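You operate a simulated robot arm through the tools that you are given. There is no shell and no other tool.

You are at the controls of a simulated two-armed robot. One attempt, no reset.

Task
Zero the caliper, measure the roller and stand it on the square with its size.
Fine: zero with the jaws shut; leave the jaw open. Set down upright: steel roller.

The check looks at the end state, three seconds after you hand in, the way a careful person would. Anything else that was tipped, shoved, dropped, spilled or broken makes it a failure.

Robot
Two 7-joint arms with two-finger parallel grippers on one trunk that stands fixed in place. Base frame: the origin is at the foot of the trunk, x ahead of it, y to its left, z up; the work surface is at about z = 85. Units: cm, rad, N and s.
The left shoulder is at [5, 20.9, 119.6], the right one opposite. With the tool pointing down near the work surface each hand reaches from about 24 to 90 cm from the base axis, measured 20 degrees to its own side. Payload 4.4 kg a hand.
Tool frame (each hand has its own): the origin (TCP) lies between the finger pads and is the grasp point; the fingertips stand 2.3 cm ahead of it; z points along the fingers, y is the line along which they close. Largest opening 9.4 cm; finger width 3.8, thickness 1; the body of the gripper, 5.4 by 9.6 cm, starts 3.9 cm behind the TCP.
Orientation is that of the tool frame in the base frame, as a unit quaternion [x, y, z, w]. With the fingers straight down and closing along the base's y, the tool's x points along the base's -x, its y along +y and its z along -z.

Tools
- The arms move only by the tool play_rows. It takes "left_increments", "right_increments" or both (then of equal length, played together; a hand with none holds still); each is a list that holds one entry, the list of rows, each a list of 7 numbers: the shift along the base's x, y, z in units of 25 mm (1.0 is 25 mm), then the turn, a rotation vector about the base's x, y, z in units of 4 degrees (1.0 is 4 degrees), then the finger opening in cm, from 0 to 9.4. In form: [[[x, y, z, ax, ay, az, jaw], ...]]. A call has 1 to 20 rows; each row shifts and turns the commanded pose from where the row before left it. A call with a number of a shift or a turn outside -1 to 1 is refused whole. Each row takes 0.2 s and may step no farther than 5 cm and 0.15 rad from the row before; otherwise, or with a gripper value out of range, the whole call is refused. A pose out of reach is approached as far as the arm can. The call stops where the force on the tool passes 70 N (or 10 N more than at its start, if that is more) or the arm is blocked; 0.2 s more then pass. Each finger travels about 10.8 cm/s and halts on what it meets, pressing with about 28 N; the grip force reading is that of the motor and also rises with nothing between the fingers. The clock runs only during rows and for 0.2 s after the last one: add rows that do not move to give the fingers time. The reply holds the time, the measured pose of the TCP, the force on the tool along the base axes, the opening and the grip force, in the units named above and with some noise, with the torque about the TCP (base axes, N m) and any sound that the robot's microphone picked up.
- Cameras (640 x 400 px; columns grow to the right, rows downward): "scene" is now at [14.62, -4.94, 138.69]; the picture's right is [-0.56, -0.83, 0.00], its down [-0.31, 0.21, -0.93] and it looks along [0.77, -0.52, -0.38] (base axes); focal length 329 px, centre (320, 200). "left" rides on the left gripper at [8.6, -1.6, -7.4] in its tool frame; the picture's right is [0.18, 0.98, 0.00], its down [-0.58, 0.11, -0.81] and it looks along [-0.79, 0.15, 0.59] (tool axes); focal length 243 px, centre (320, 200). "right" rides on the right gripper at [8.6, 1.6, -7.4] in its tool frame; the picture's right is [-0.18, 0.98, 0.00], its down [-0.58, -0.11, -0.81] and it looks along [-0.79, -0.15, 0.59] (tool axes); focal length 243 px, centre (320, 200). There is no depth. A picture from a camera that has moved, and an enlarged one, comes with that camera's place and axes in the base frame and with its lens.
- snapshot(camera): a new picture of that camera. The clock stands still meanwhile.
- lift_body(by): slides the trunk up (or, below 0, down) by that many cm; the arms and the scene camera ride with it, the base frame stays. It gives what a move gives, with no picture.
- pan_tilt(pan, tilt): turns the head with the scene camera to pan (to the left, within 1.396 rad either way) and tilt (down, from -0.506 to 1.204), counted from straight ahead of the robot. It gives what a move gives.
- close_up(camera, box): a new picture of the part [left, top, right, bottom] of that camera's present view, enlarged. The clock stands still meanwhile.
- close_job(): hands the job in; it is judged then, once.

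Places have to be worked out from the pictures, the camera data and where the tool is seen. Open the grippers and draw the arms clear of the work before you hand the job in, unless the task says otherwise.

The tools are called after "Emit:" as name(argument=value, ...) on one line, values as JSON. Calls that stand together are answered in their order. play_rows: Moves the arms, as the interface text tells. Its arguments: {"type":"object","properties":{"left_increments":{"type":"array","items":{"type":"array","items":{"type":"array","items":{"type":"number"}}}},"right_increments":{"type":"array","items":{"type":"array","items":{"type":"array","items":{"type":"number"}}}}},"required":[]} The other tools are called the same way: lift_body (by) moves the trunk up or down; pan_tilt (pan, tilt) turns the head that bears the scene camera; snapshot (camera) takes a picture; close_up (camera, box) takes an enlarged picture of a part of a camera's view; close_job () hands the job in.

At the start:

```text
clock: 0.0
left_tool_pos: [58.68, -5.14, 117.13]
left_tool_rot: [0.0, 1.0, 0.001, -0.001]
left_ft_force: [0.4, -0.4, -0.3]
left_torque: [0.01, 0.01, -0.01]
left_grip_width: 9.4
left_grip_force: 0.0
right_tool_pos: [39.92, -48.65, 118.36]
right_tool_rot: [0.0, 1.0, 0.0, 0.0]
right_ft_force: [-0.5, 0.1, 0.1]
right_torque: [0.0, 0.01, -0.01]
right_grip_width: 9.38
right_grip_force: 0.1
trunk travel left (down, up): [-27.5, 28.8]
head pan, tilt (commanded): [-0.597, 0.386]
```

scene: 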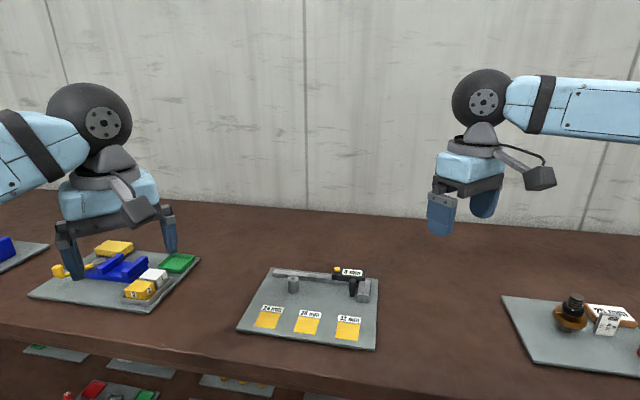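
right: 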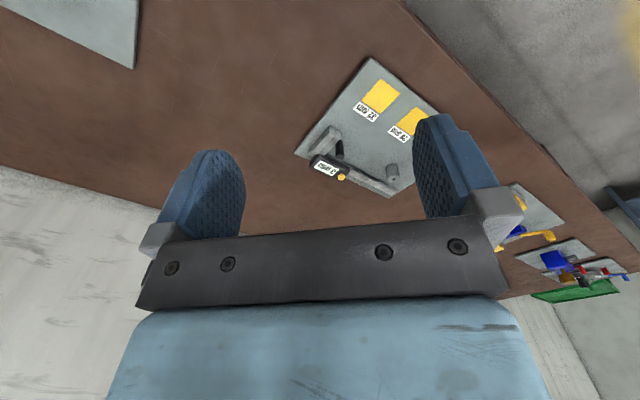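
left: 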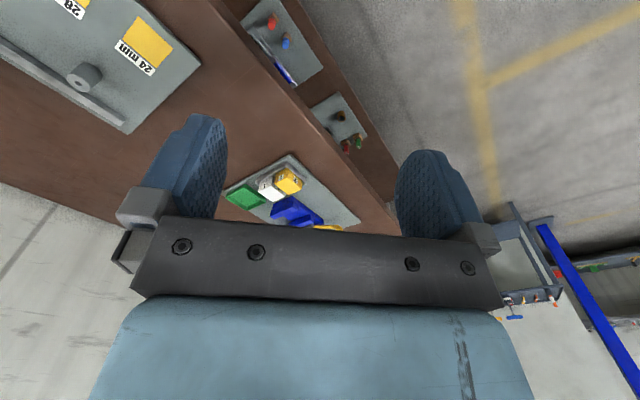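

I see the caliper board in the middle with a beam, a slider with a display, a small roller, and three yellow squares. I'll enlarge the area to understand it.

Emit:
close_up(camera="scene", box=[220, 250, 400, 362])

Emit:
close_up(camera="right", box=[280, 50, 450, 210])

Emit:
close_up(camera="left", box=[0, 0, 210, 140])

```text
3.56 times, centred on (310, 306) of scene
camera zoom: at [14.62, -4.94, 138.69], right [-0.56, -0.83, 0.0], down [-0.31, 0.21, -0.93], along [0.77, -0.52, -0.38], focal length 1171 px, centre (356, -177)
```

zoom: 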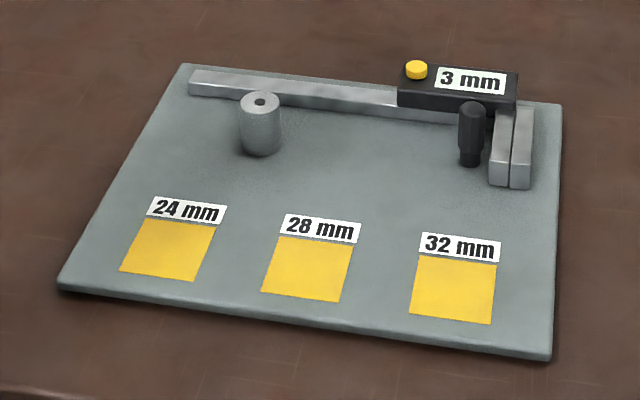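

```text
2.50 times, centred on (365, 130) of right
camera zoom: at [31.22, -46.75, 125.91], right [0.18, 0.98, 0.0], down [0.58, -0.11, 0.81], along [0.79, -0.15, -0.59], focal length 606 px, centre (208, 375)
```

zoom: 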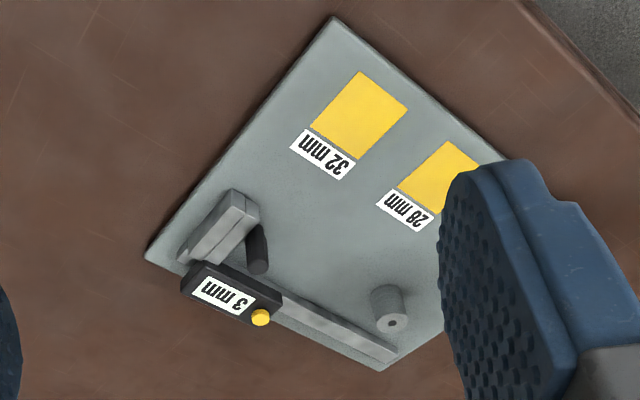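

```text
2.86 times, centred on (105, 70) of left
camera zoom: at [50.07, -6.81, 124.56], right [-0.18, 0.98, 0.0], down [0.58, 0.11, 0.81], along [0.79, 0.15, -0.59], focal length 693 px, centre (934, 571)
```

zoom: 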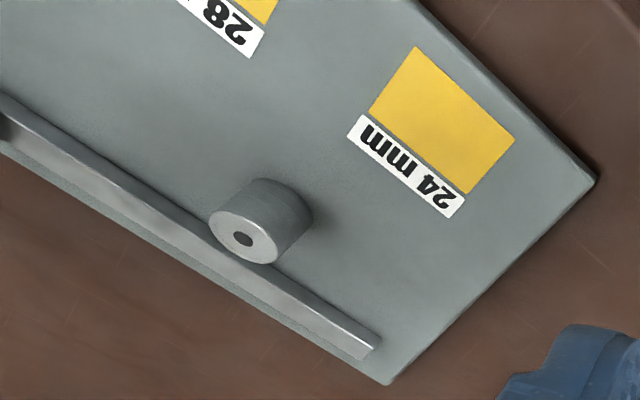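

The board is about 30 x 24 cm and turned about 45°. The beam runs along its far edge, with the fixed jaw at the right end. I'll bring the right hand over the board at z about 105, turned -45°, to see the caliper up close.

Emit:
play_rows(right_increments=[[[0.777, 0.217, -0.3, 0, 0, -0.9375, 9.4], [0.777, 0.217, -0.4, 0, 0, -0.9375, 9.4], [0.777, 0.217, -0.45, 0, 0, -0.9375, 9.4], [0.777, 0.217, -0.45, 0, 0, -0.9375, 9.4], [0.777, 0.217, -0.45, 0, 0, -0.9375, 9.4], [0.777, 0.217, -0.45, 0, 0, -0.9375, 9.4], [0.777, 0.217, -0.45, 0, 0, -0.9375, 9.4], [0.777, 0.217, -0.45, 0, 0, -0.9375, 9.4], [0.777, 0.217, -0.45, 0, 0, -0.9375, 9.4], [0.777, 0.217, -0.45, 0, 0, -0.9375, 9.4], [0.777, 0.217, -0.45, 0, 0, -0.9375, 9.4], [0.777, 0.217, -0.4, 0, 0, -0.9375, 9.4], [0, 0, 0, 0, 0, 0, 9.4]]])

```text
clock: 2.8
left_tool_pos: [58.75, -5.2, 117.22]
left_tool_rot: [0.0, 1.0, 0.0, 0.001]
left_ft_force: [0.1, -0.8, -1.0]
left_torque: [0.02, -0.03, 0.01]
left_grip_width: 9.42
left_grip_force: 0.2
right_tool_pos: [63.02, -42.17, 105.6]
right_tool_rot: [0.383, 0.924, 0.001, 0.0]
right_ft_force: [0.1, -0.1, -0.7]
right_torque: [-0.01, 0.01, 0.03]
right_grip_width: 9.42
right_grip_force: 0.2
trunk travel left (down, up): [-27.5, 28.8]
head pan, tilt (commanded): [-0.597, 0.386]
```

The hand reached the pose. Now I take pictures of the caliper from the wrist and the scene camera.

Emit:
snapshot(camera="right")

Emit:
snapshot(camera="scene")

Emit:
close_up(camera="right", box=[200, 0, 440, 160])

```text
taken
camera right: at [58.1, -34.72, 113.09], right [0.83, 0.56, 0.0], down [0.33, -0.49, 0.81], along [0.46, -0.67, -0.59], focal length 243 px, centre (320, 200)
```

right: 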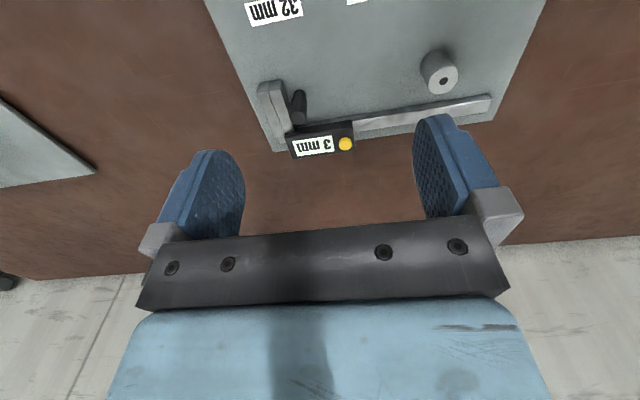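

```text
taken
camera scene: at [14.55, -4.94, 138.71], right [-0.56, -0.83, 0.0], down [-0.31, 0.21, -0.93], along [0.77, -0.52, -0.38], focal length 329 px, centre (320, 200)
```

scene: 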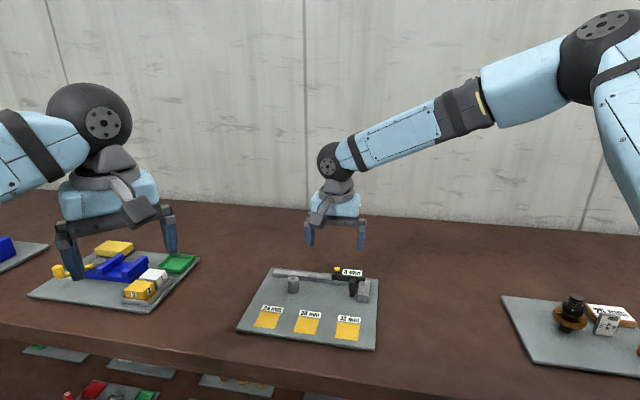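

```text
2.50 times, centred on (320, 80) of right
camera zoom: at [58.1, -34.72, 113.09], right [0.83, 0.56, 0.0], down [0.33, -0.49, 0.81], along [0.46, -0.67, -0.59], focal length 606 px, centre (320, 500)
```

zoom: 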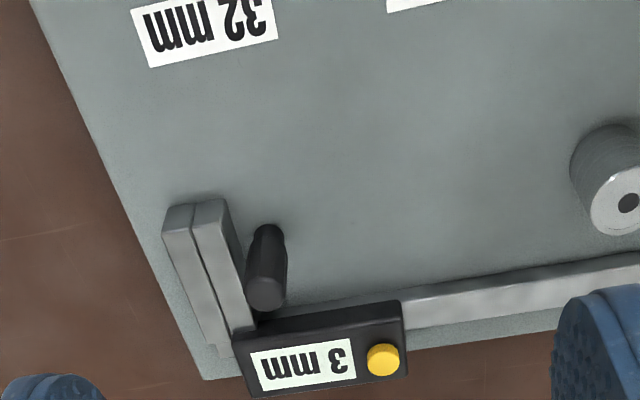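

The two cameras agree: button top about [71.5, -49.0, 90.3], roller top about [74.9, -38.0, 89.9] and board surface about z = 86.2. I zoom in to see whether the jaws are truly shut and how the knob is built.

Emit:
close_up(camera="right", box=[250, 70, 330, 120])

Emit:
close_up(camera="scene", box=[328, 262, 384, 306])

Emit:
close_up(camera="right", box=[250, 110, 370, 170])

```text
8.00 times, centred on (290, 95) of right
camera zoom: at [58.1, -34.72, 113.09], right [0.83, 0.56, 0.0], down [0.33, -0.49, 0.81], along [0.46, -0.67, -0.59], focal length 1941 px, centre (560, 1040)
```

zoom: 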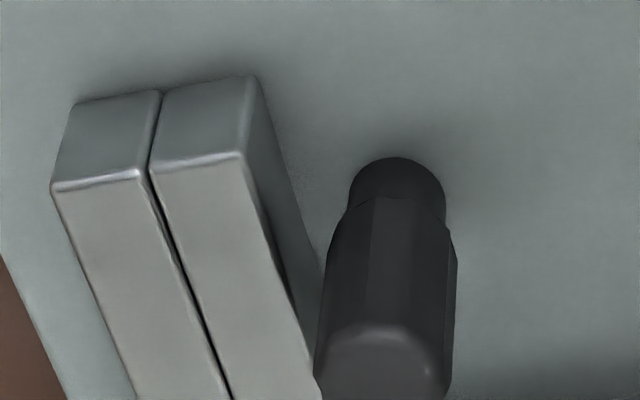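

```text
9.09 times, centred on (356, 284) of scene
camera zoom: at [14.55, -4.94, 138.71], right [-0.56, -0.83, 0.0], down [-0.31, 0.21, -0.93], along [0.77, -0.52, -0.38], focal length 2993 px, centre (-7, -564)
```

zoom: 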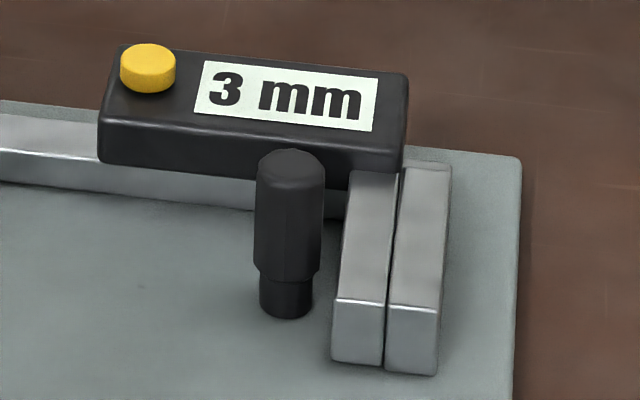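

```text
5.33 times, centred on (310, 140) of right
camera zoom: at [58.1, -34.72, 113.09], right [0.83, 0.56, 0.0], down [0.33, -0.49, 0.81], along [0.46, -0.67, -0.59], focal length 1294 px, centre (373, 520)
```

zoom: 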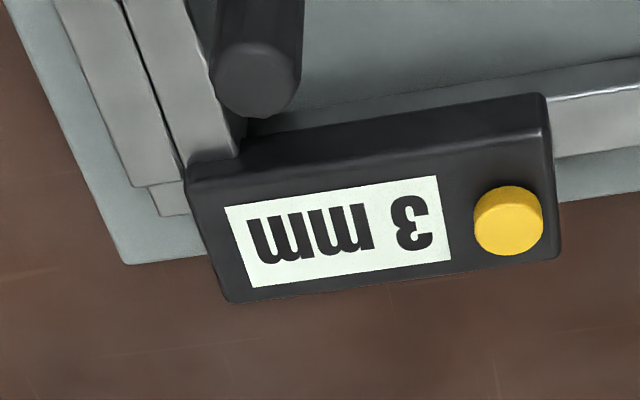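

There's a thin dark line between the jaws, so they may not be fully closed. The black post stands 3.8 cm in front of the slider body, and I see no link between them. I'll lower the hand in front of the board for a flatter view of the post's foot.

Emit:
play_rows(right_increments=[[[-0.29, 0.173, -0.84, 0, 0, 0, 9.4], [-0.29, 0.173, -0.84, 0, 0, 0, 9.4], [-0.29, 0.173, -0.84, 0, 0, 0, 9.4], [-0.29, 0.173, -0.84, 0, 0, 0, 9.4], [-0.29, 0.173, -0.84, 0, 0, 0, 9.4], [-0.29, 0.173, -0.84, 0, 0, 0, 9.4], [0, 0, 0, 0, 0, 0, 9.4]]])

Emit:
snapshot(camera="right")

Emit:
close_up(camera="right", box=[250, 90, 410, 190])

```text
clock: 4.4
left_tool_pos: [58.71, -5.13, 117.21]
left_tool_rot: [0.0, 1.0, 0.0, 0.0]
left_ft_force: [-0.2, -0.7, -0.1]
left_torque: [0.01, -0.01, -0.02]
left_grip_width: 9.38
left_grip_force: 0.0
right_tool_pos: [58.77, -39.54, 93.09]
right_tool_rot: [0.383, 0.924, 0.0, -0.001]
right_ft_force: [-0.5, -0.5, 0.1]
right_torque: [-0.01, 0.01, 0.0]
right_grip_width: 9.4
right_grip_force: 0.0
trunk travel left (down, up): [-27.5, 28.8]
head pan, tilt (commanded): [-0.597, 0.386]
```

```text
taken
camera right: at [53.89, -32.06, 100.53], right [0.83, 0.56, 0.0], down [0.33, -0.49, 0.81], along [0.46, -0.67, -0.59], focal length 243 px, centre (320, 200)
```

right: 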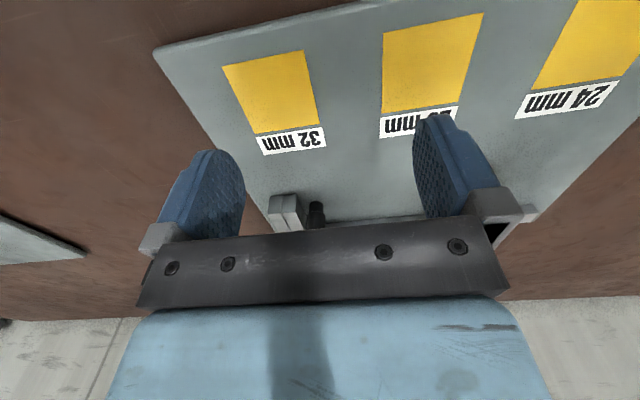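

```text
4.00 times, centred on (330, 140) of right
camera zoom: at [53.89, -32.06, 100.53], right [0.83, 0.56, 0.0], down [0.33, -0.49, 0.81], along [0.46, -0.67, -0.59], focal length 970 px, centre (280, 440)
```

zoom: 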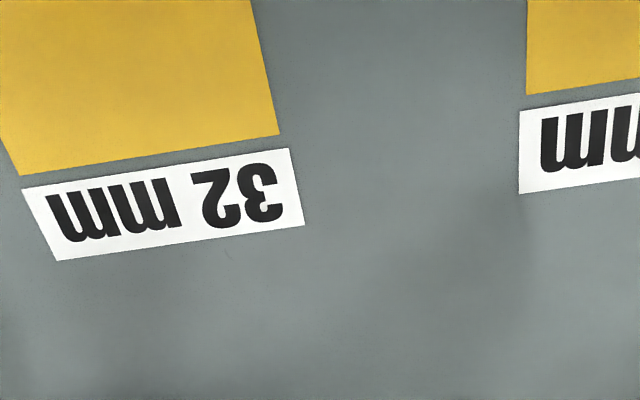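

The gripper bar blocks this view. I'll move in and up a little so the post shows between the fingertips.

Emit:
play_rows(right_increments=[[[0, 0, 0.8, 0, 0, 0, 9.4], [0.4, -0.4, 0.4, 0, 0, 0, 9.4], [0.4, -0.4, 0.0, 0, 0, 0, 9.4], [0.4, -0.4, 0.0, 0, 0, 0, 9.4], [0, 0, 0, 0, 0, 0, 9.4]]])

Emit:
close_up(camera="right", box=[240, 100, 420, 212])

Emit:
close_up(camera="right", box=[250, 110, 350, 190])

```text
clock: 5.6
left_tool_pos: [58.76, -5.19, 117.13]
left_tool_rot: [0.0, 1.0, -0.001, 0.0]
left_ft_force: [0.0, 0.9, 0.2]
left_torque: [-0.01, 0.0, 0.02]
left_grip_width: 9.39
left_grip_force: 0.0
right_tool_pos: [61.92, -42.42, 96.14]
right_tool_rot: [0.383, 0.924, -0.001, 0.0]
right_ft_force: [0.3, -0.2, -1.0]
right_torque: [0.0, 0.0, 0.0]
right_grip_width: 9.42
right_grip_force: 0.0
trunk travel left (down, up): [-27.5, 28.8]
head pan, tilt (commanded): [-0.597, 0.386]
```

```text
3.56 times, centred on (330, 156) of right
camera zoom: at [56.9, -35.01, 103.52], right [0.83, 0.56, 0.0], down [0.33, -0.49, 0.81], along [0.45, -0.67, -0.59], focal length 863 px, centre (284, 356)
```

zoom: 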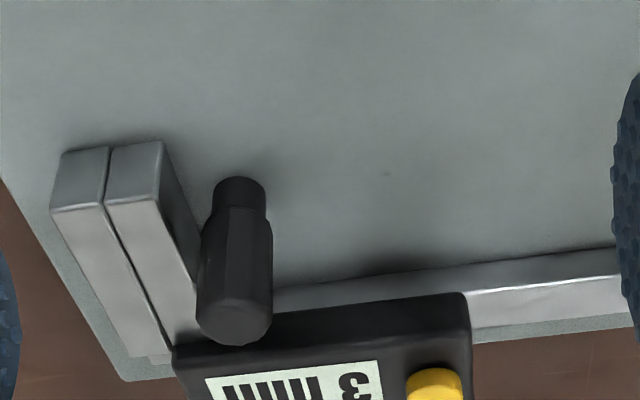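

```text
5.00 times, centred on (300, 150) of right
camera zoom: at [56.9, -35.01, 103.52], right [0.83, 0.56, 0.0], down [0.33, -0.49, 0.81], along [0.45, -0.67, -0.59], focal length 1213 px, centre (420, 450)
```

zoom: 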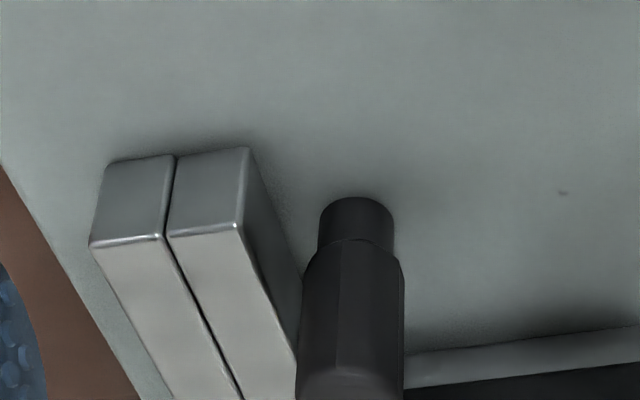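

The foot of the post is still ambiguous. I'll close the fingers and slide the hand left along the board to look at the post side-on, for any arm joining it to the slider.

Emit:
play_rows(right_increments=[[[0.42, 0.42, 0, 0, 0, 0, 5], [0.42, 0.42, 0, 0, 0, 0, 0], [0.42, 0.42, 0, 0, 0, 0, 0], [0.42, 0.42, 0, 0, 0, 0, 0], [0.42, 0.42, 0, 0, 0, 0, 0], [0.42, 0.42, 0, 0, 0, 0, 0], [0, 0, 0, 0, 0, 0, 0]]])

Emit:
snapshot(camera="right")

Emit:
close_up(camera="right", box=[160, 130, 270, 205])

```text
clock: 7.2
left_tool_pos: [58.66, -5.26, 117.34]
left_tool_rot: [0.0, 1.0, 0.0, 0.001]
left_ft_force: [-0.2, 1.0, -1.1]
left_torque: [-0.04, 0.01, 0.03]
left_grip_width: 9.4
left_grip_force: 0.0
right_tool_pos: [68.03, -36.23, 96.13]
right_tool_rot: [0.383, 0.924, 0.0, 0.0]
right_ft_force: [0.7, -0.7, 0.8]
right_torque: [-0.02, 0.01, -0.03]
right_grip_width: 0.0
right_grip_force: 27.7
trunk travel left (down, up): [-27.5, 28.8]
head pan, tilt (commanded): [-0.597, 0.386]
```

```text
taken
camera right: at [63.09, -28.74, 103.54], right [0.83, 0.56, 0.0], down [0.33, -0.49, 0.81], along [0.45, -0.67, -0.59], focal length 243 px, centre (320, 200)
```

right: 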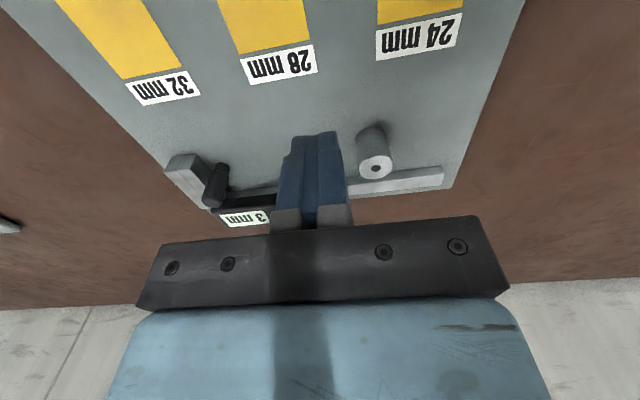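

```text
5.33 times, centred on (215, 168) of right
camera zoom: at [63.09, -28.74, 103.54], right [0.83, 0.56, 0.0], down [0.33, -0.49, 0.81], along [0.45, -0.67, -0.59], focal length 1294 px, centre (880, 373)
```

zoom: 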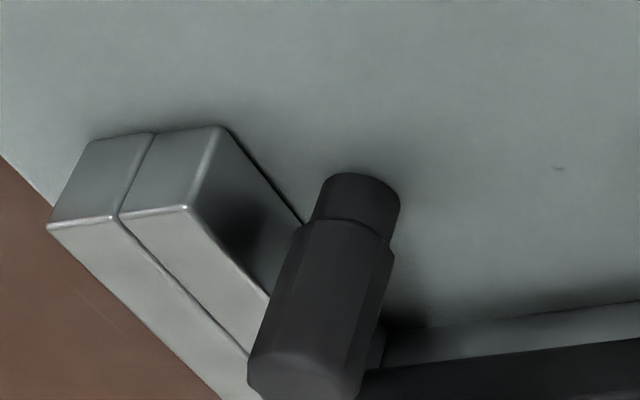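

A dark piece shows behind the post, between it and the slider. I zoom in on it.

Emit:
close_up(camera="right", box=[195, 160, 265, 204])

Emit:
close_up(camera="right", box=[330, 110, 450, 200])

```text
9.09 times, centred on (230, 182) of right
camera zoom: at [63.09, -28.74, 103.54], right [0.83, 0.56, 0.0], down [0.33, -0.49, 0.81], along [0.45, -0.67, -0.59], focal length 2206 px, centre (1138, 364)
```

zoom: 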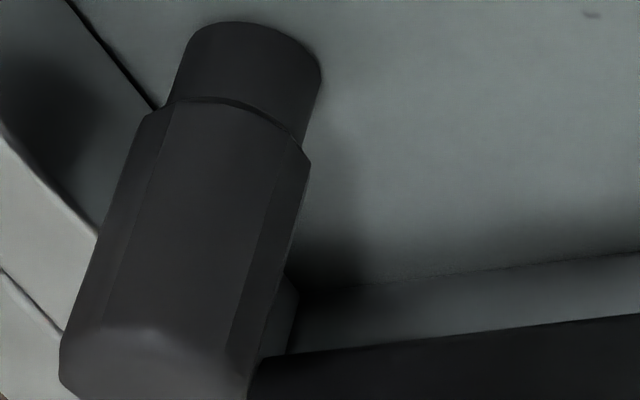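

```text
4.44 times, centred on (390, 155) of right
camera zoom: at [63.09, -28.74, 103.54], right [0.83, 0.56, 0.0], down [0.33, -0.49, 0.81], along [0.45, -0.67, -0.59], focal length 1078 px, centre (9, 400)
```

zoom: 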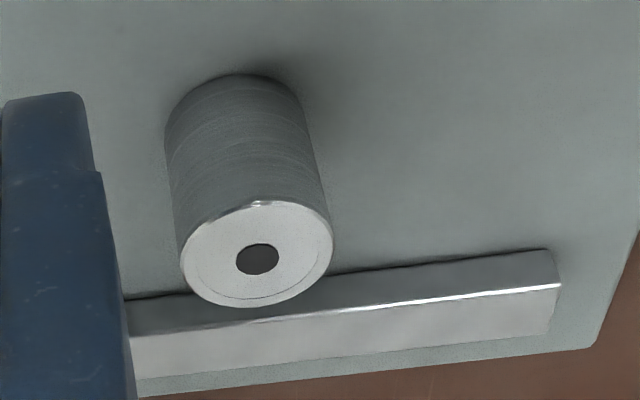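

An arm does run from the post back to the slider, so the post is the slider's handle, at about [65.0, -49.0] with its top at 91.1. The jaw tops are at z about 88.2. I'll go above the handle with the fingers opened to 4 cm.

Emit:
play_rows(right_increments=[[[-0.202, -0.851, 0.127, 0, 0, 0, 2], [-0.202, -0.851, 0.127, 0, 0, 0, 4], [-0.202, -0.851, 0.127, 0, 0, 0, 4], [-0.202, -0.851, 0.127, 0, 0, 0, 4], [-0.202, -0.851, 0.127, 0, 0, 0, 4], [-0.202, -0.851, 0.127, 0, 0, 0, 4], [0, 0, 0, 0, 0, 0, 4]]])

Emit:
snapshot(camera="right")

Emit:
close_up(camera="scene", box=[310, 220, 420, 310])

```text
clock: 8.8
left_tool_pos: [58.65, -5.2, 117.12]
left_tool_rot: [0.0, 1.0, 0.0, 0.0]
left_ft_force: [0.4, 0.1, 0.7]
left_torque: [0.03, 0.0, -0.01]
left_grip_width: 9.41
left_grip_force: 0.0
right_tool_pos: [65.12, -48.87, 98.1]
right_tool_rot: [0.383, 0.924, 0.0, 0.0]
right_ft_force: [0.8, 0.4, 0.7]
right_torque: [0.02, -0.03, -0.01]
right_grip_width: 4.0
right_grip_force: 0.1
trunk travel left (down, up): [-27.5, 28.8]
head pan, tilt (commanded): [-0.597, 0.386]
```

```text
taken
camera right: at [60.08, -41.46, 105.49], right [0.83, 0.56, 0.0], down [0.33, -0.49, 0.81], along [0.45, -0.67, -0.59], focal length 243 px, centre (320, 200)
```

right: 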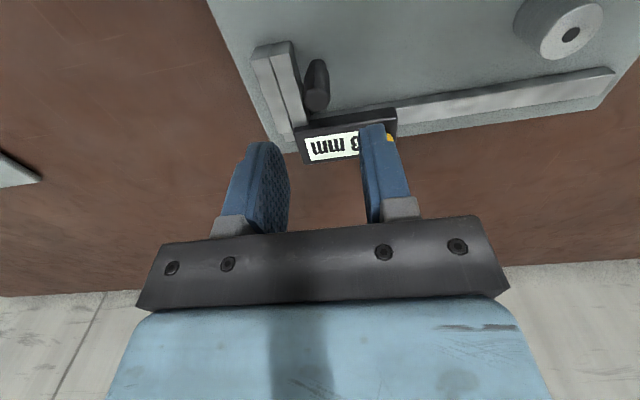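

```text
4.44 times, centred on (365, 265) of scene
camera zoom: at [14.64, -4.91, 138.69], right [-0.56, -0.83, 0.0], down [-0.31, 0.21, -0.93], along [0.77, -0.52, -0.38], focal length 1463 px, centre (120, -89)
```

zoom: 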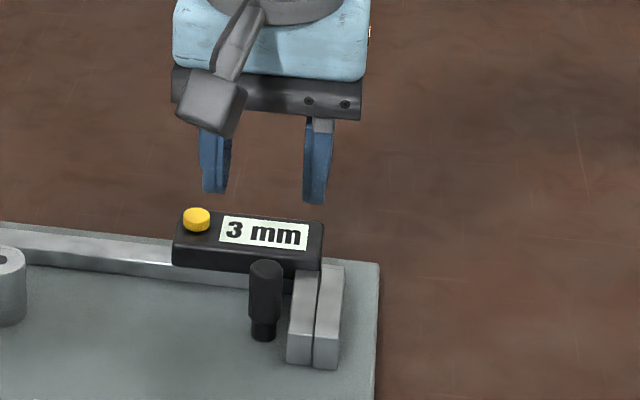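

The handle sits nearly straight below the TCP. I zoom on its top to check the alignment to the millimetre.

Emit:
close_up(camera="right", box=[280, 50, 360, 110])

```text
6.67 times, centred on (320, 80) of right
camera zoom: at [60.08, -41.46, 105.49], right [0.83, 0.56, 0.0], down [0.33, -0.49, 0.81], along [0.45, -0.67, -0.59], focal length 1618 px, centre (320, 1000)
```

zoom: 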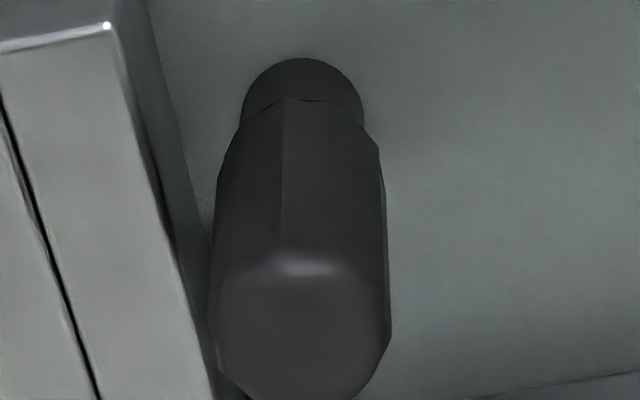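

The handle is about 1.7 cm across and centred at about [64.9, -48.8], within 0.2 cm of the TCP. I descend around it until the fingertips are at about 88.8, just above the jaw tops.

Emit:
play_rows(right_increments=[[[-0.076, 0.008, -0.7, 0, 0, 0, 4], [0, 0, -0.7, 0, 0, 0, 4], [0, 0, -0.7, 0, 0, 0, 4], [0, 0, -0.5, 0, 0, 0, 4], [0, 0, -0.2, 0, 0, 0, 4], [0, 0, 0, 0, 0, 0, 4]]])

Emit:
snapshot(camera="right")

Emit:
close_up(camera="scene", box=[310, 230, 410, 310])

```text
clock: 10.2
left_tool_pos: [58.8, -5.14, 117.12]
left_tool_rot: [0.001, 1.0, 0.001, -0.001]
left_ft_force: [0.2, -0.1, -0.2]
left_torque: [0.0, -0.02, 0.0]
left_grip_width: 9.41
left_grip_force: 0.0
right_tool_pos: [64.96, -48.89, 90.98]
right_tool_rot: [0.382, 0.924, -0.001, 0.0]
right_ft_force: [0.1, -0.1, -0.1]
right_torque: [-0.01, -0.02, -0.01]
right_grip_width: 4.01
right_grip_force: 0.1
trunk travel left (down, up): [-27.5, 28.8]
head pan, tilt (commanded): [-0.597, 0.386]
```

```text
taken
camera right: at [59.88, -41.49, 98.39], right [0.83, 0.56, 0.0], down [0.33, -0.49, 0.81], along [0.45, -0.67, -0.59], focal length 243 px, centre (320, 200)
```

right: 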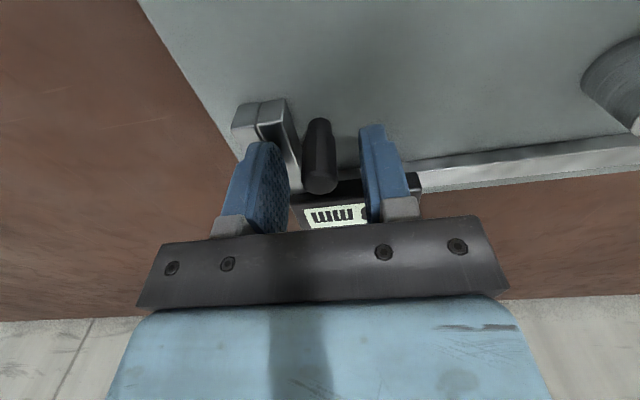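

```text
5.00 times, centred on (360, 270) of scene
camera zoom: at [14.62, -4.96, 138.69], right [-0.56, -0.83, 0.0], down [-0.31, 0.21, -0.93], along [0.77, -0.52, -0.38], focal length 1646 px, centre (120, -150)
```

zoom: 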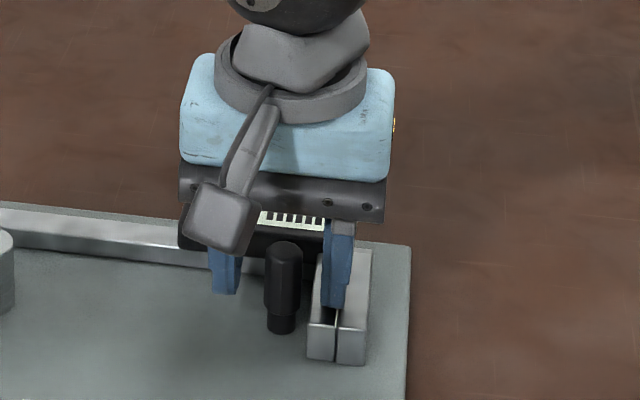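

The handle is centred between the fingers. I close them to a 2 cm cage, then nudge toward the fixed jaw in tiny steps while watching the force.

Emit:
play_rows(right_increments=[[[0, 0, 0, 0, 0, 0, 3], [0, 0, 0, 0, 0, 0, 2], [0, 0, 0, 0, 0, 0, 2], [-0.014, -0.014, 0, 0, 0, 0, 2], [-0.014, -0.014, 0, 0, 0, 0, 2], [-0.014, -0.014, 0, 0, 0, 0, 2], [0, 0, 0, 0, 0, 0, 2]]])

Emit:
close_up(camera="right", box=[220, 80, 420, 230])

```text
clock: 11.8
left_tool_pos: [58.69, -5.29, 117.14]
left_tool_rot: [0.0, 1.0, 0.001, 0.0]
left_ft_force: [-0.5, -0.2, 0.8]
left_torque: [-0.02, 0.01, -0.01]
left_grip_width: 9.42
left_grip_force: 0.0
right_tool_pos: [64.85, -49.09, 91.02]
right_tool_rot: [0.383, 0.924, 0.0, 0.0]
right_ft_force: [0.1, 0.2, 0.1]
right_torque: [-0.01, 0.0, 0.04]
right_grip_width: 1.99
right_grip_force: 0.0
trunk travel left (down, up): [-27.5, 28.8]
head pan, tilt (commanded): [-0.597, 0.386]
```

```text
2.67 times, centred on (320, 155) of right
camera zoom: at [59.78, -41.56, 98.45], right [0.83, 0.56, 0.0], down [0.33, -0.49, 0.81], along [0.45, -0.67, -0.59], focal length 647 px, centre (320, 320)
```

zoom: 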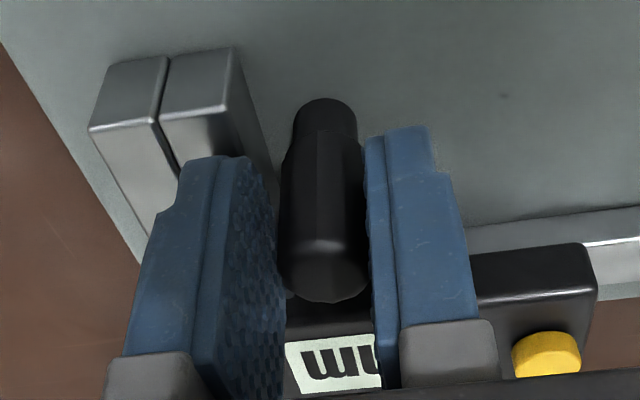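

No force yet, and a thin dark gap still shows between the jaws. I keep nudging toward the fixed jaw.

Emit:
play_rows(right_increments=[[[-0.014, -0.014, 0, 0, 0, 0, 2], [-0.014, -0.014, 0, 0, 0, 0, 2], [-0.014, -0.014, 0, 0, 0, 0, 2], [0, 0, 0, 0, 0, 0, 2]]])

Emit:
close_up(camera="right", box=[220, 80, 420, 230])

```text
clock: 12.8
left_tool_pos: [58.79, -5.07, 117.18]
left_tool_rot: [0.0, 1.0, -0.001, 0.0]
left_ft_force: [-0.4, 0.0, 1.3]
left_torque: [-0.03, 0.01, -0.03]
left_grip_width: 9.4
left_grip_force: 0.0
right_tool_pos: [64.66, -49.15, 91.02]
right_tool_rot: [0.382, 0.924, -0.001, 0.0]
right_ft_force: [2.7, 4.0, -1.4]
right_torque: [0.04, 0.01, 0.04]
right_grip_width: 2.17
right_grip_force: 2.4
trunk travel left (down, up): [-27.5, 28.8]
head pan, tilt (commanded): [-0.597, 0.386]
```

```text
2.67 times, centred on (320, 155) of right
camera zoom: at [59.69, -41.71, 98.43], right [0.83, 0.56, 0.0], down [0.33, -0.49, 0.81], along [0.46, -0.67, -0.59], focal length 647 px, centre (320, 320)
```

zoom: 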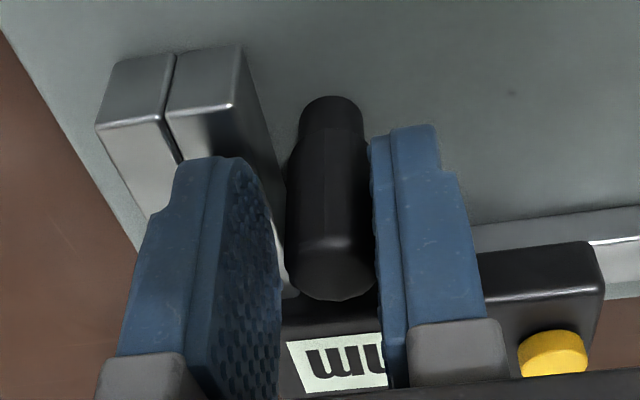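

About 5 N of resistance now. That could be slider friction or the jaws meeting, so I push a bit further to tell which.

Emit:
play_rows(right_increments=[[[-0.014, -0.014, 0, 0, 0, 0, 1.8], [-0.014, -0.014, 0, 0, 0, 0, 1.8], [-0.014, -0.014, 0, 0, 0, 0, 1.8], [0, 0, 0, 0, 0, 0, 1.8]]])

Emit:
close_up(camera="right", box=[240, 85, 320, 145])

```text
clock: 13.8
left_tool_pos: [58.64, -5.17, 117.06]
left_tool_rot: [0.0, 1.0, 0.0, 0.0]
left_ft_force: [-0.5, -0.8, 0.1]
left_torque: [-0.01, 0.04, 0.02]
left_grip_width: 9.42
left_grip_force: 0.0
right_tool_pos: [64.56, -49.18, 90.9]
right_tool_rot: [0.383, 0.924, 0.001, 0.001]
right_ft_force: [5.7, 11.2, -2.6]
right_torque: [0.12, -0.09, 0.08]
right_grip_width: 2.34
right_grip_force: 6.3
trunk travel left (down, up): [-27.5, 28.8]
head pan, tilt (commanded): [-0.597, 0.386]
```

```text
6.67 times, centred on (280, 115) of right
camera zoom: at [59.63, -41.77, 98.44], right [0.83, 0.56, 0.0], down [0.33, -0.49, 0.81], along [0.46, -0.67, -0.59], focal length 1618 px, centre (587, 767)
```

zoom: 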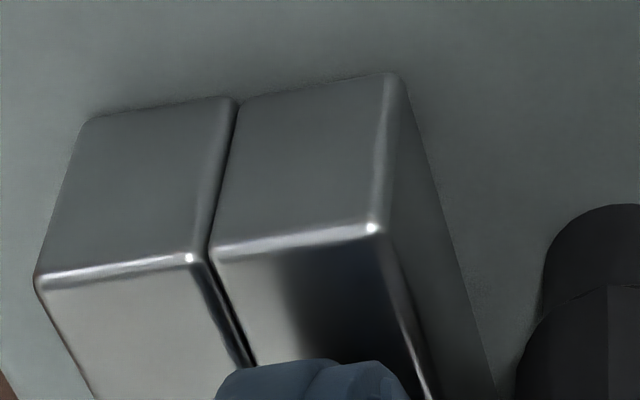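

The jaws look in contact now, at about 12 N with no further movement. I press slightly more to seat them, then open the fingers evenly and rise to read the display.

Emit:
play_rows(right_increments=[[[-0.014, -0.014, 0, 0, 0, 0, 1.5], [-0.014, -0.014, 0, 0, 0, 0, 1.5], [-0.014, -0.014, 0, 0, 0, 0, 1.5], [0, 0, 0, 0, 0, 0, 1.5]]])

Emit:
close_up(camera="right", box=[240, 85, 320, 145])

```text
clock: 14.8
left_tool_pos: [58.84, -5.07, 116.9]
left_tool_rot: [0.0, 1.0, 0.0, -0.001]
left_ft_force: [-0.9, -0.2, -0.7]
left_torque: [-0.02, 0.05, -0.02]
left_grip_width: 9.4
left_grip_force: 0.1
right_tool_pos: [64.52, -49.16, 90.89]
right_tool_rot: [0.382, 0.924, -0.001, 0.0]
right_ft_force: [14.8, 15.6, -3.0]
right_torque: [0.02, -0.41, 0.07]
right_grip_width: 2.46
right_grip_force: 10.4
trunk travel left (down, up): [-27.5, 28.8]
head pan, tilt (commanded): [-0.597, 0.386]
```

```text
6.67 times, centred on (280, 115) of right
camera zoom: at [59.59, -41.82, 98.44], right [0.83, 0.56, 0.0], down [0.33, -0.49, 0.81], along [0.46, -0.67, -0.59], focal length 1618 px, centre (587, 767)
```

zoom: 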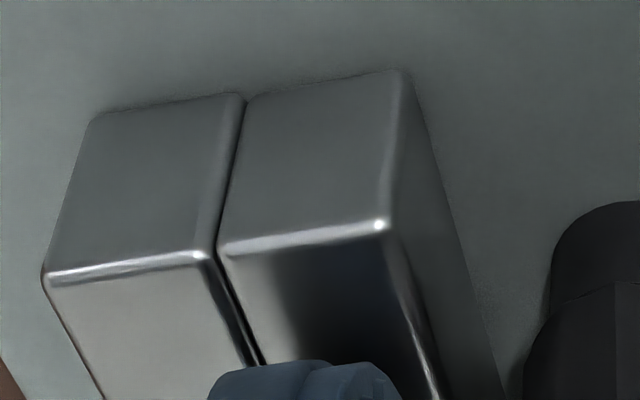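

At 21 N the jaws have not budged, so they are shut. I open the fingers and rise.

Emit:
play_rows(right_increments=[[[0, 0, 0, 0, 0, 0, 4], [0, 0, 0, 0, 0, 0, 4], [0, 0, 0.4, 0, 0, 0, 4], [0, 0, 0.8, 0, 0, 0, 4], [0, 0, 0.8, 0, 0, 0, 4], [0, 0, 0.8, 0, 0, 0, 4], [0, 0, 0, 0, 0, 0, 4]]])

Emit:
snapshot(camera="right")

Emit:
close_up(camera="scene", box=[320, 255, 390, 305])

```text
clock: 16.4
left_tool_pos: [58.82, -5.22, 117.12]
left_tool_rot: [0.0, 1.0, 0.0, 0.0]
left_ft_force: [0.1, 0.3, -0.2]
left_torque: [-0.01, -0.02, -0.02]
left_grip_width: 9.41
left_grip_force: 0.1
right_tool_pos: [64.41, -49.44, 97.91]
right_tool_rot: [0.383, 0.924, 0.0, 0.0]
right_ft_force: [-0.4, 0.1, 0.9]
right_torque: [-0.02, -0.03, -0.03]
right_grip_width: 4.0
right_grip_force: 0.1
trunk travel left (down, up): [-27.5, 28.8]
head pan, tilt (commanded): [-0.597, 0.386]
```

```text
taken
camera right: at [59.44, -42.1, 105.37], right [0.83, 0.56, 0.0], down [0.33, -0.49, 0.81], along [0.45, -0.67, -0.59], focal length 243 px, centre (320, 200)
```

right: 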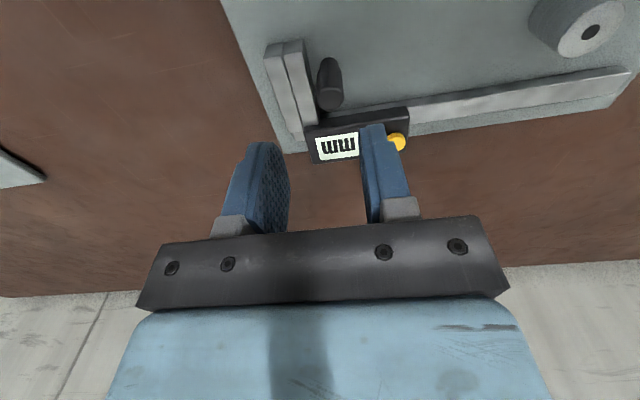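

```text
8.00 times, centred on (355, 280) of scene
camera zoom: at [14.65, -4.97, 138.69], right [-0.56, -0.83, 0.0], down [-0.31, 0.21, -0.93], along [0.77, -0.52, -0.38], focal length 2634 px, centre (40, -440)
```

zoom: 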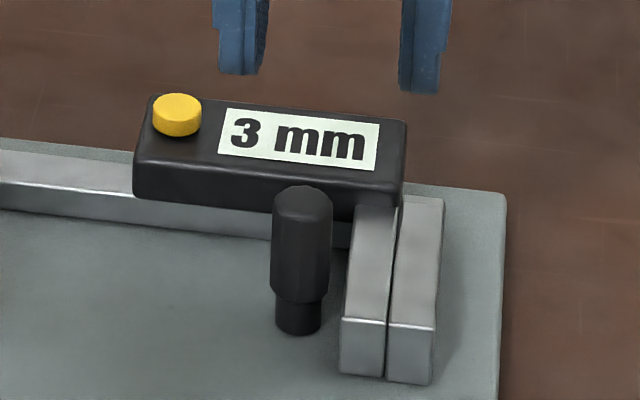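

The display still reads 3 mm with the jaws shut, so 3 mm is the offset to zero out. The button top is about [71.75, -49.25, 90.3]. I close the fingers and move above it.

Emit:
play_rows(right_increments=[[[0.734, 0.019, 0, 0, 0, 0, 2], [0.734, 0.019, 0, 0, 0, 0, 0], [0.734, 0.019, 0, 0, 0, 0, 0], [0.734, 0.019, 0, 0, 0, 0, 0], [0, 0, -0.8, 0, 0, 0, 0], [0, 0, -0.4, 0, 0, 0, 0], [0, 0, 0, 0, 0, 0, 0]]])

Emit:
snapshot(camera="right")

Emit:
close_up(camera="scene", box=[310, 245, 390, 305])

```text
clock: 18.0
left_tool_pos: [58.71, -5.19, 117.09]
left_tool_rot: [0.001, 1.0, 0.0, 0.0]
left_ft_force: [0.1, 0.4, -0.4]
left_torque: [-0.02, 0.0, 0.02]
left_grip_width: 9.43
left_grip_force: 0.0
right_tool_pos: [71.69, -49.4, 94.87]
right_tool_rot: [0.384, 0.924, 0.001, 0.001]
right_ft_force: [-0.5, -0.1, 0.1]
right_torque: [-0.03, -0.01, -0.02]
right_grip_width: 0.02
right_grip_force: 27.6
trunk travel left (down, up): [-27.5, 28.8]
head pan, tilt (commanded): [-0.597, 0.386]
```

```text
taken
camera right: at [66.76, -41.85, 102.35], right [0.83, 0.56, 0.0], down [0.33, -0.49, 0.81], along [0.46, -0.67, -0.59], focal length 243 px, centre (320, 200)
```

right: 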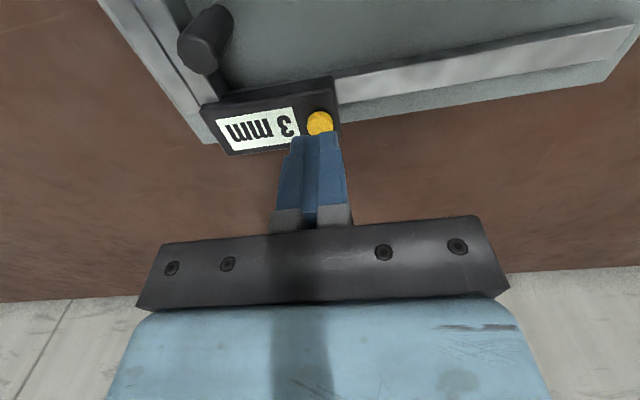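

```text
6.67 times, centred on (350, 275) of scene
camera zoom: at [14.6, -4.95, 138.7], right [-0.56, -0.83, 0.0], down [-0.31, 0.21, -0.93], along [0.77, -0.52, -0.38], focal length 2195 px, centre (120, -300)
```

zoom: 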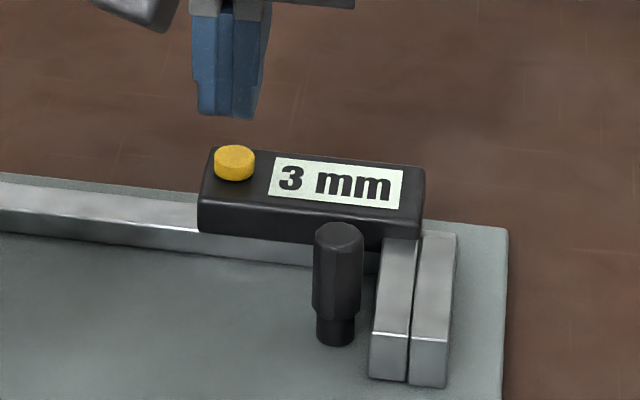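

The button lies right under the closed fingertips. I go down to just above it, then in 1 mm steps.

Emit:
play_rows(right_increments=[[[0, 0, -0.5, 0, 0, 0, 0], [0, 0, -0.24, 0, 0, 0, 0], [0, 0, -0.04, 0, 0, 0, 0], [0, 0, -0.04, 0, 0, 0, 0], [0, 0, -0.04, 0, 0, 0, 0], [0, 0, 0, 0, 0, 0, 0]]])

Emit:
close_up(camera="scene", box=[310, 245, 390, 305])

```text
clock: 19.4
left_tool_pos: [58.68, -5.27, 117.15]
left_tool_rot: [0.0, 1.0, 0.0, 0.0]
left_ft_force: [-0.3, -0.6, 1.0]
left_torque: [-0.01, 0.02, 0.02]
left_grip_width: 9.41
left_grip_force: 0.0
right_tool_pos: [71.26, -49.3, 93.02]
right_tool_rot: [0.383, 0.924, 0.0, 0.002]
right_ft_force: [-0.6, -0.8, 0.4]
right_torque: [0.01, -0.01, 0.0]
right_grip_width: 0.0
right_grip_force: 27.8
right hand out of reach, approached as far as the arm can: row 2
trunk travel left (down, up): [-27.5, 28.8]
head pan, tilt (commanded): [-0.597, 0.386]
```

```text
6.67 times, centred on (350, 275) of scene
camera zoom: at [14.61, -4.95, 138.69], right [-0.56, -0.83, 0.0], down [-0.31, 0.21, -0.93], along [0.77, -0.52, -0.38], focal length 2195 px, centre (120, -300)
```

zoom: 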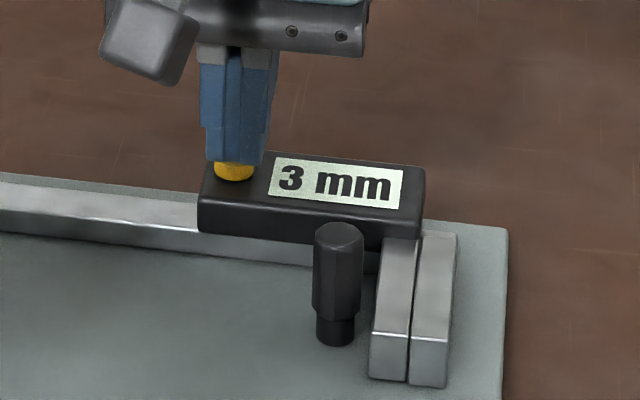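

Row 2 hit the reach limit, so the hand stopped at [71.26, -49.3, 93.02]. The fingertips still cover the button, and there's no contact yet. I continue down here in 1 mm steps.

Emit:
play_rows(right_increments=[[[0, 0, -0.04, 0, 0, 0, 0], [0, 0, -0.04, 0, 0, 0, 0], [0, 0, -0.04, 0, 0, 0, 0], [0, 0, -0.04, 0, 0, 0, 0], [0, 0, 0, 0, 0, 0, 0]]])

Emit:
close_up(camera="scene", box=[310, 245, 390, 305])

```text
clock: 20.6
left_tool_pos: [58.76, -5.11, 117.11]
left_tool_rot: [0.0, 1.0, 0.0, 0.0]
left_ft_force: [0.4, 0.6, 0.3]
left_torque: [-0.04, 0.01, 0.0]
left_grip_width: 9.41
left_grip_force: 0.1
right_tool_pos: [71.15, -49.18, 92.89]
right_tool_rot: [0.383, 0.924, 0.0, 0.0]
right_ft_force: [0.2, -0.4, 0.9]
right_torque: [0.02, 0.02, -0.02]
right_grip_width: 0.0
right_grip_force: 28.6
right hand out of reach, approached as far as the arm can: row 4
trunk travel left (down, up): [-27.5, 28.8]
head pan, tilt (commanded): [-0.597, 0.386]
```

```text
6.67 times, centred on (350, 275) of scene
camera zoom: at [14.62, -4.94, 138.69], right [-0.56, -0.83, 0.0], down [-0.31, 0.21, -0.93], along [0.77, -0.52, -0.38], focal length 2195 px, centre (120, -300)
```

zoom: 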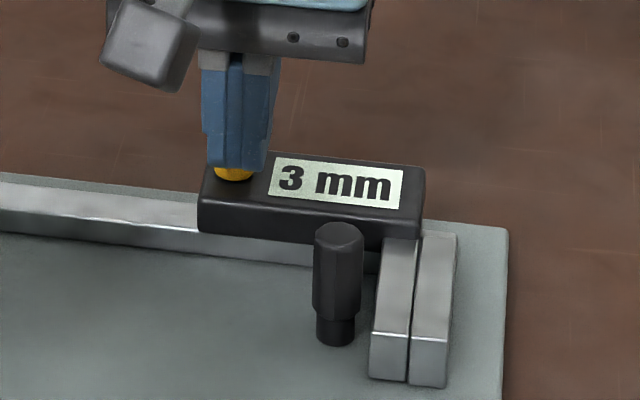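

The arm is at its reach limit here and is being drawn inward. I'll back straight up and lower the trunk, which should give more reach close to the surface.

Emit:
play_rows(right_increments=[[[0, 0, 0.4, 0, 0, 0, 0], [0, 0, 0.8, 0, 0, 0, 0], [-0.2, 0.1, 0.8, 0, 0, 0, 0], [-0.2, 0.1, 0.8, 0, 0, 0, 0], [-0.2, 0.1, 0.8, 0, 0, 0, 0], [-0.2, 0.1, 0.8, 0, 0, 0, 0], [-0.2, 0.1, 0.8, 0, 0, 0, 0], [-0.2, 0.1, 0.8, 0, 0, 0, 0], [0, 0, 0.8, 0, 0, 0, 0], [0, 0, 0, 0, 0, 0, 0]]])

Emit:
lift_body(by=-10)

Emit:
snapshot(camera="scene")

```text
clock: 22.8
left_tool_pos: [58.59, -5.37, 117.2]
left_tool_rot: [0.0, 1.0, -0.001, 0.0]
left_ft_force: [0.2, -0.1, 0.4]
left_torque: [0.04, -0.04, 0.02]
left_grip_width: 9.4
left_grip_force: 0.1
right_tool_pos: [68.09, -47.72, 109.9]
right_tool_rot: [0.384, 0.923, -0.001, 0.0]
right_ft_force: [-0.5, 0.8, 0.2]
right_torque: [-0.03, -0.04, 0.01]
right_grip_width: 0.02
right_grip_force: 28.2
trunk travel left (down, up): [-27.5, 28.8]
head pan, tilt (commanded): [-0.597, 0.386]
```

```text
clock: 24.1
left_tool_pos: [58.73, -5.24, 107.13]
left_tool_rot: [0.0, 1.0, 0.0, 0.001]
left_ft_force: [-0.1, 0.7, 0.8]
left_torque: [-0.01, 0.01, 0.02]
left_grip_width: 9.37
left_grip_force: 0.1
right_tool_pos: [68.08, -47.64, 99.94]
right_tool_rot: [0.382, 0.924, 0.0, 0.0]
right_ft_force: [-0.6, -1.5, 0.4]
right_torque: [0.02, 0.01, -0.01]
right_grip_width: 0.01
right_grip_force: 27.9
trunk travel left (down, up): [-17.5, 38.8]
head pan, tilt (commanded): [-0.597, 0.386]
```

```text
taken
camera scene: at [14.59, -4.93, 128.71], right [-0.56, -0.83, 0.0], down [-0.31, 0.21, -0.93], along [0.77, -0.52, -0.38], focal length 329 px, centre (320, 200)
```

scene: 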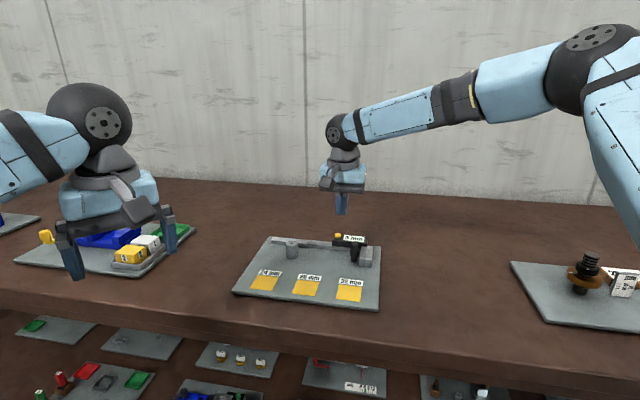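

The trunk is down 10 cm and everything is clear. I return over the button to about z = 95 to see whether it is within reach now.

Emit:
play_rows(right_increments=[[[0.489, -0.215, -0.5, 0, 0, 0, 0], [0.489, -0.215, -0.7, 0, 0, 0, 0], [0.489, -0.215, -0.7, 0, 0, 0, 0], [0, 0, -0.4, 0, 0, 0, 0], [0, 0, -0.3, 0, 0, 0, 0], [0, 0, 0, 0, 0, 0, 0]]])

Emit:
close_up(camera="scene", box=[310, 210, 390, 270])

Emit:
snapshot(camera="right")

```text
clock: 25.5
left_tool_pos: [58.73, -5.2, 107.18]
left_tool_rot: [0.0, 1.0, 0.0, 0.001]
left_ft_force: [-0.6, -0.6, 0.2]
left_torque: [0.0, -0.01, -0.04]
left_grip_width: 9.41
left_grip_force: 0.0
right_tool_pos: [71.71, -49.23, 93.38]
right_tool_rot: [0.383, 0.924, 0.0, 0.0]
right_ft_force: [0.2, -0.5, 0.2]
right_torque: [-0.04, 0.02, 0.0]
right_grip_width: 0.0
right_grip_force: 27.6
trunk travel left (down, up): [-17.5, 38.8]
head pan, tilt (commanded): [-0.597, 0.386]
```

```text
6.67 times, centred on (350, 240) of scene
camera zoom: at [14.59, -4.93, 128.7], right [-0.56, -0.83, 0.0], down [-0.31, 0.21, -0.93], along [0.77, -0.52, -0.38], focal length 2195 px, centre (120, -67)
```

zoom: 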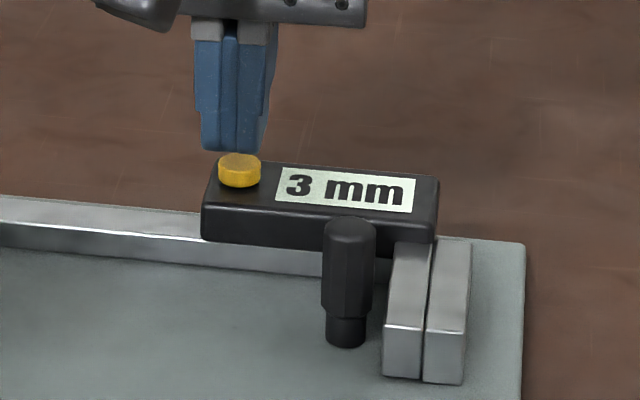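

```text
taken
camera right: at [66.72, -41.8, 100.83], right [0.83, 0.56, 0.0], down [0.33, -0.49, 0.81], along [0.46, -0.67, -0.59], focal length 243 px, centre (320, 200)
```

right: 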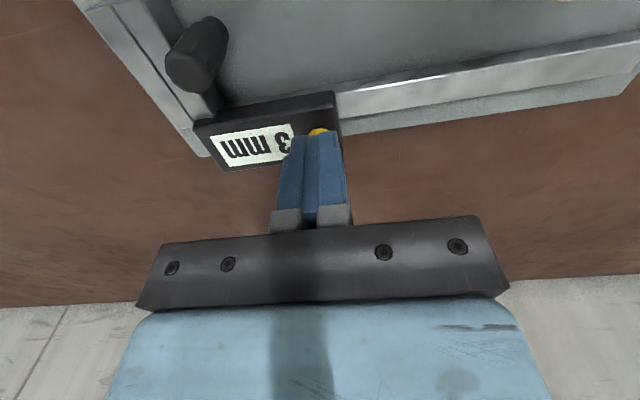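

The hand now reaches [71.71, -49.23, 93.38] with no limit notice, centred on the button. I press down in 1 mm steps.

Emit:
play_rows(right_increments=[[[0, 0, -0.12, 0, 0, 0, 0], [0, 0, -0.12, 0, 0, 0, 0], [0, 0, -0.04, 0, 0, 0, 0], [0, 0, -0.04, 0, 0, 0, 0], [0, 0, -0.04, 0, 0, 0, 0], [0, 0, 0, 0, 0, 0, 0]]])

Emit:
close_up(camera="scene", box=[310, 210, 390, 270])

```text
clock: 26.9
left_tool_pos: [58.74, -5.24, 107.18]
left_tool_rot: [0.0, 1.0, 0.0, -0.001]
left_ft_force: [-0.2, 0.2, 0.0]
left_torque: [0.0, 0.01, 0.0]
left_grip_width: 9.39
left_grip_force: 0.0
right_tool_pos: [71.86, -49.32, 92.58]
right_tool_rot: [0.382, 0.924, 0.0, 0.0]
right_ft_force: [-0.3, -0.4, 0.9]
right_torque: [-0.02, 0.0, 0.0]
right_grip_width: 0.0
right_grip_force: 28.0
trunk travel left (down, up): [-17.5, 38.8]
head pan, tilt (commanded): [-0.597, 0.386]
```

```text
6.67 times, centred on (350, 240) of scene
camera zoom: at [14.62, -4.94, 128.69], right [-0.56, -0.83, 0.0], down [-0.31, 0.21, -0.93], along [0.77, -0.52, -0.38], focal length 2195 px, centre (120, -67)
```

zoom: 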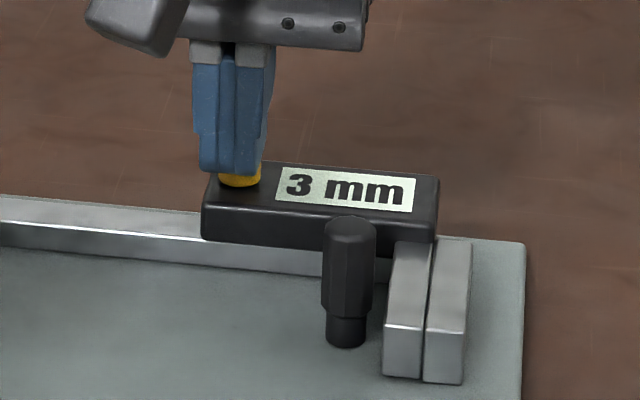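

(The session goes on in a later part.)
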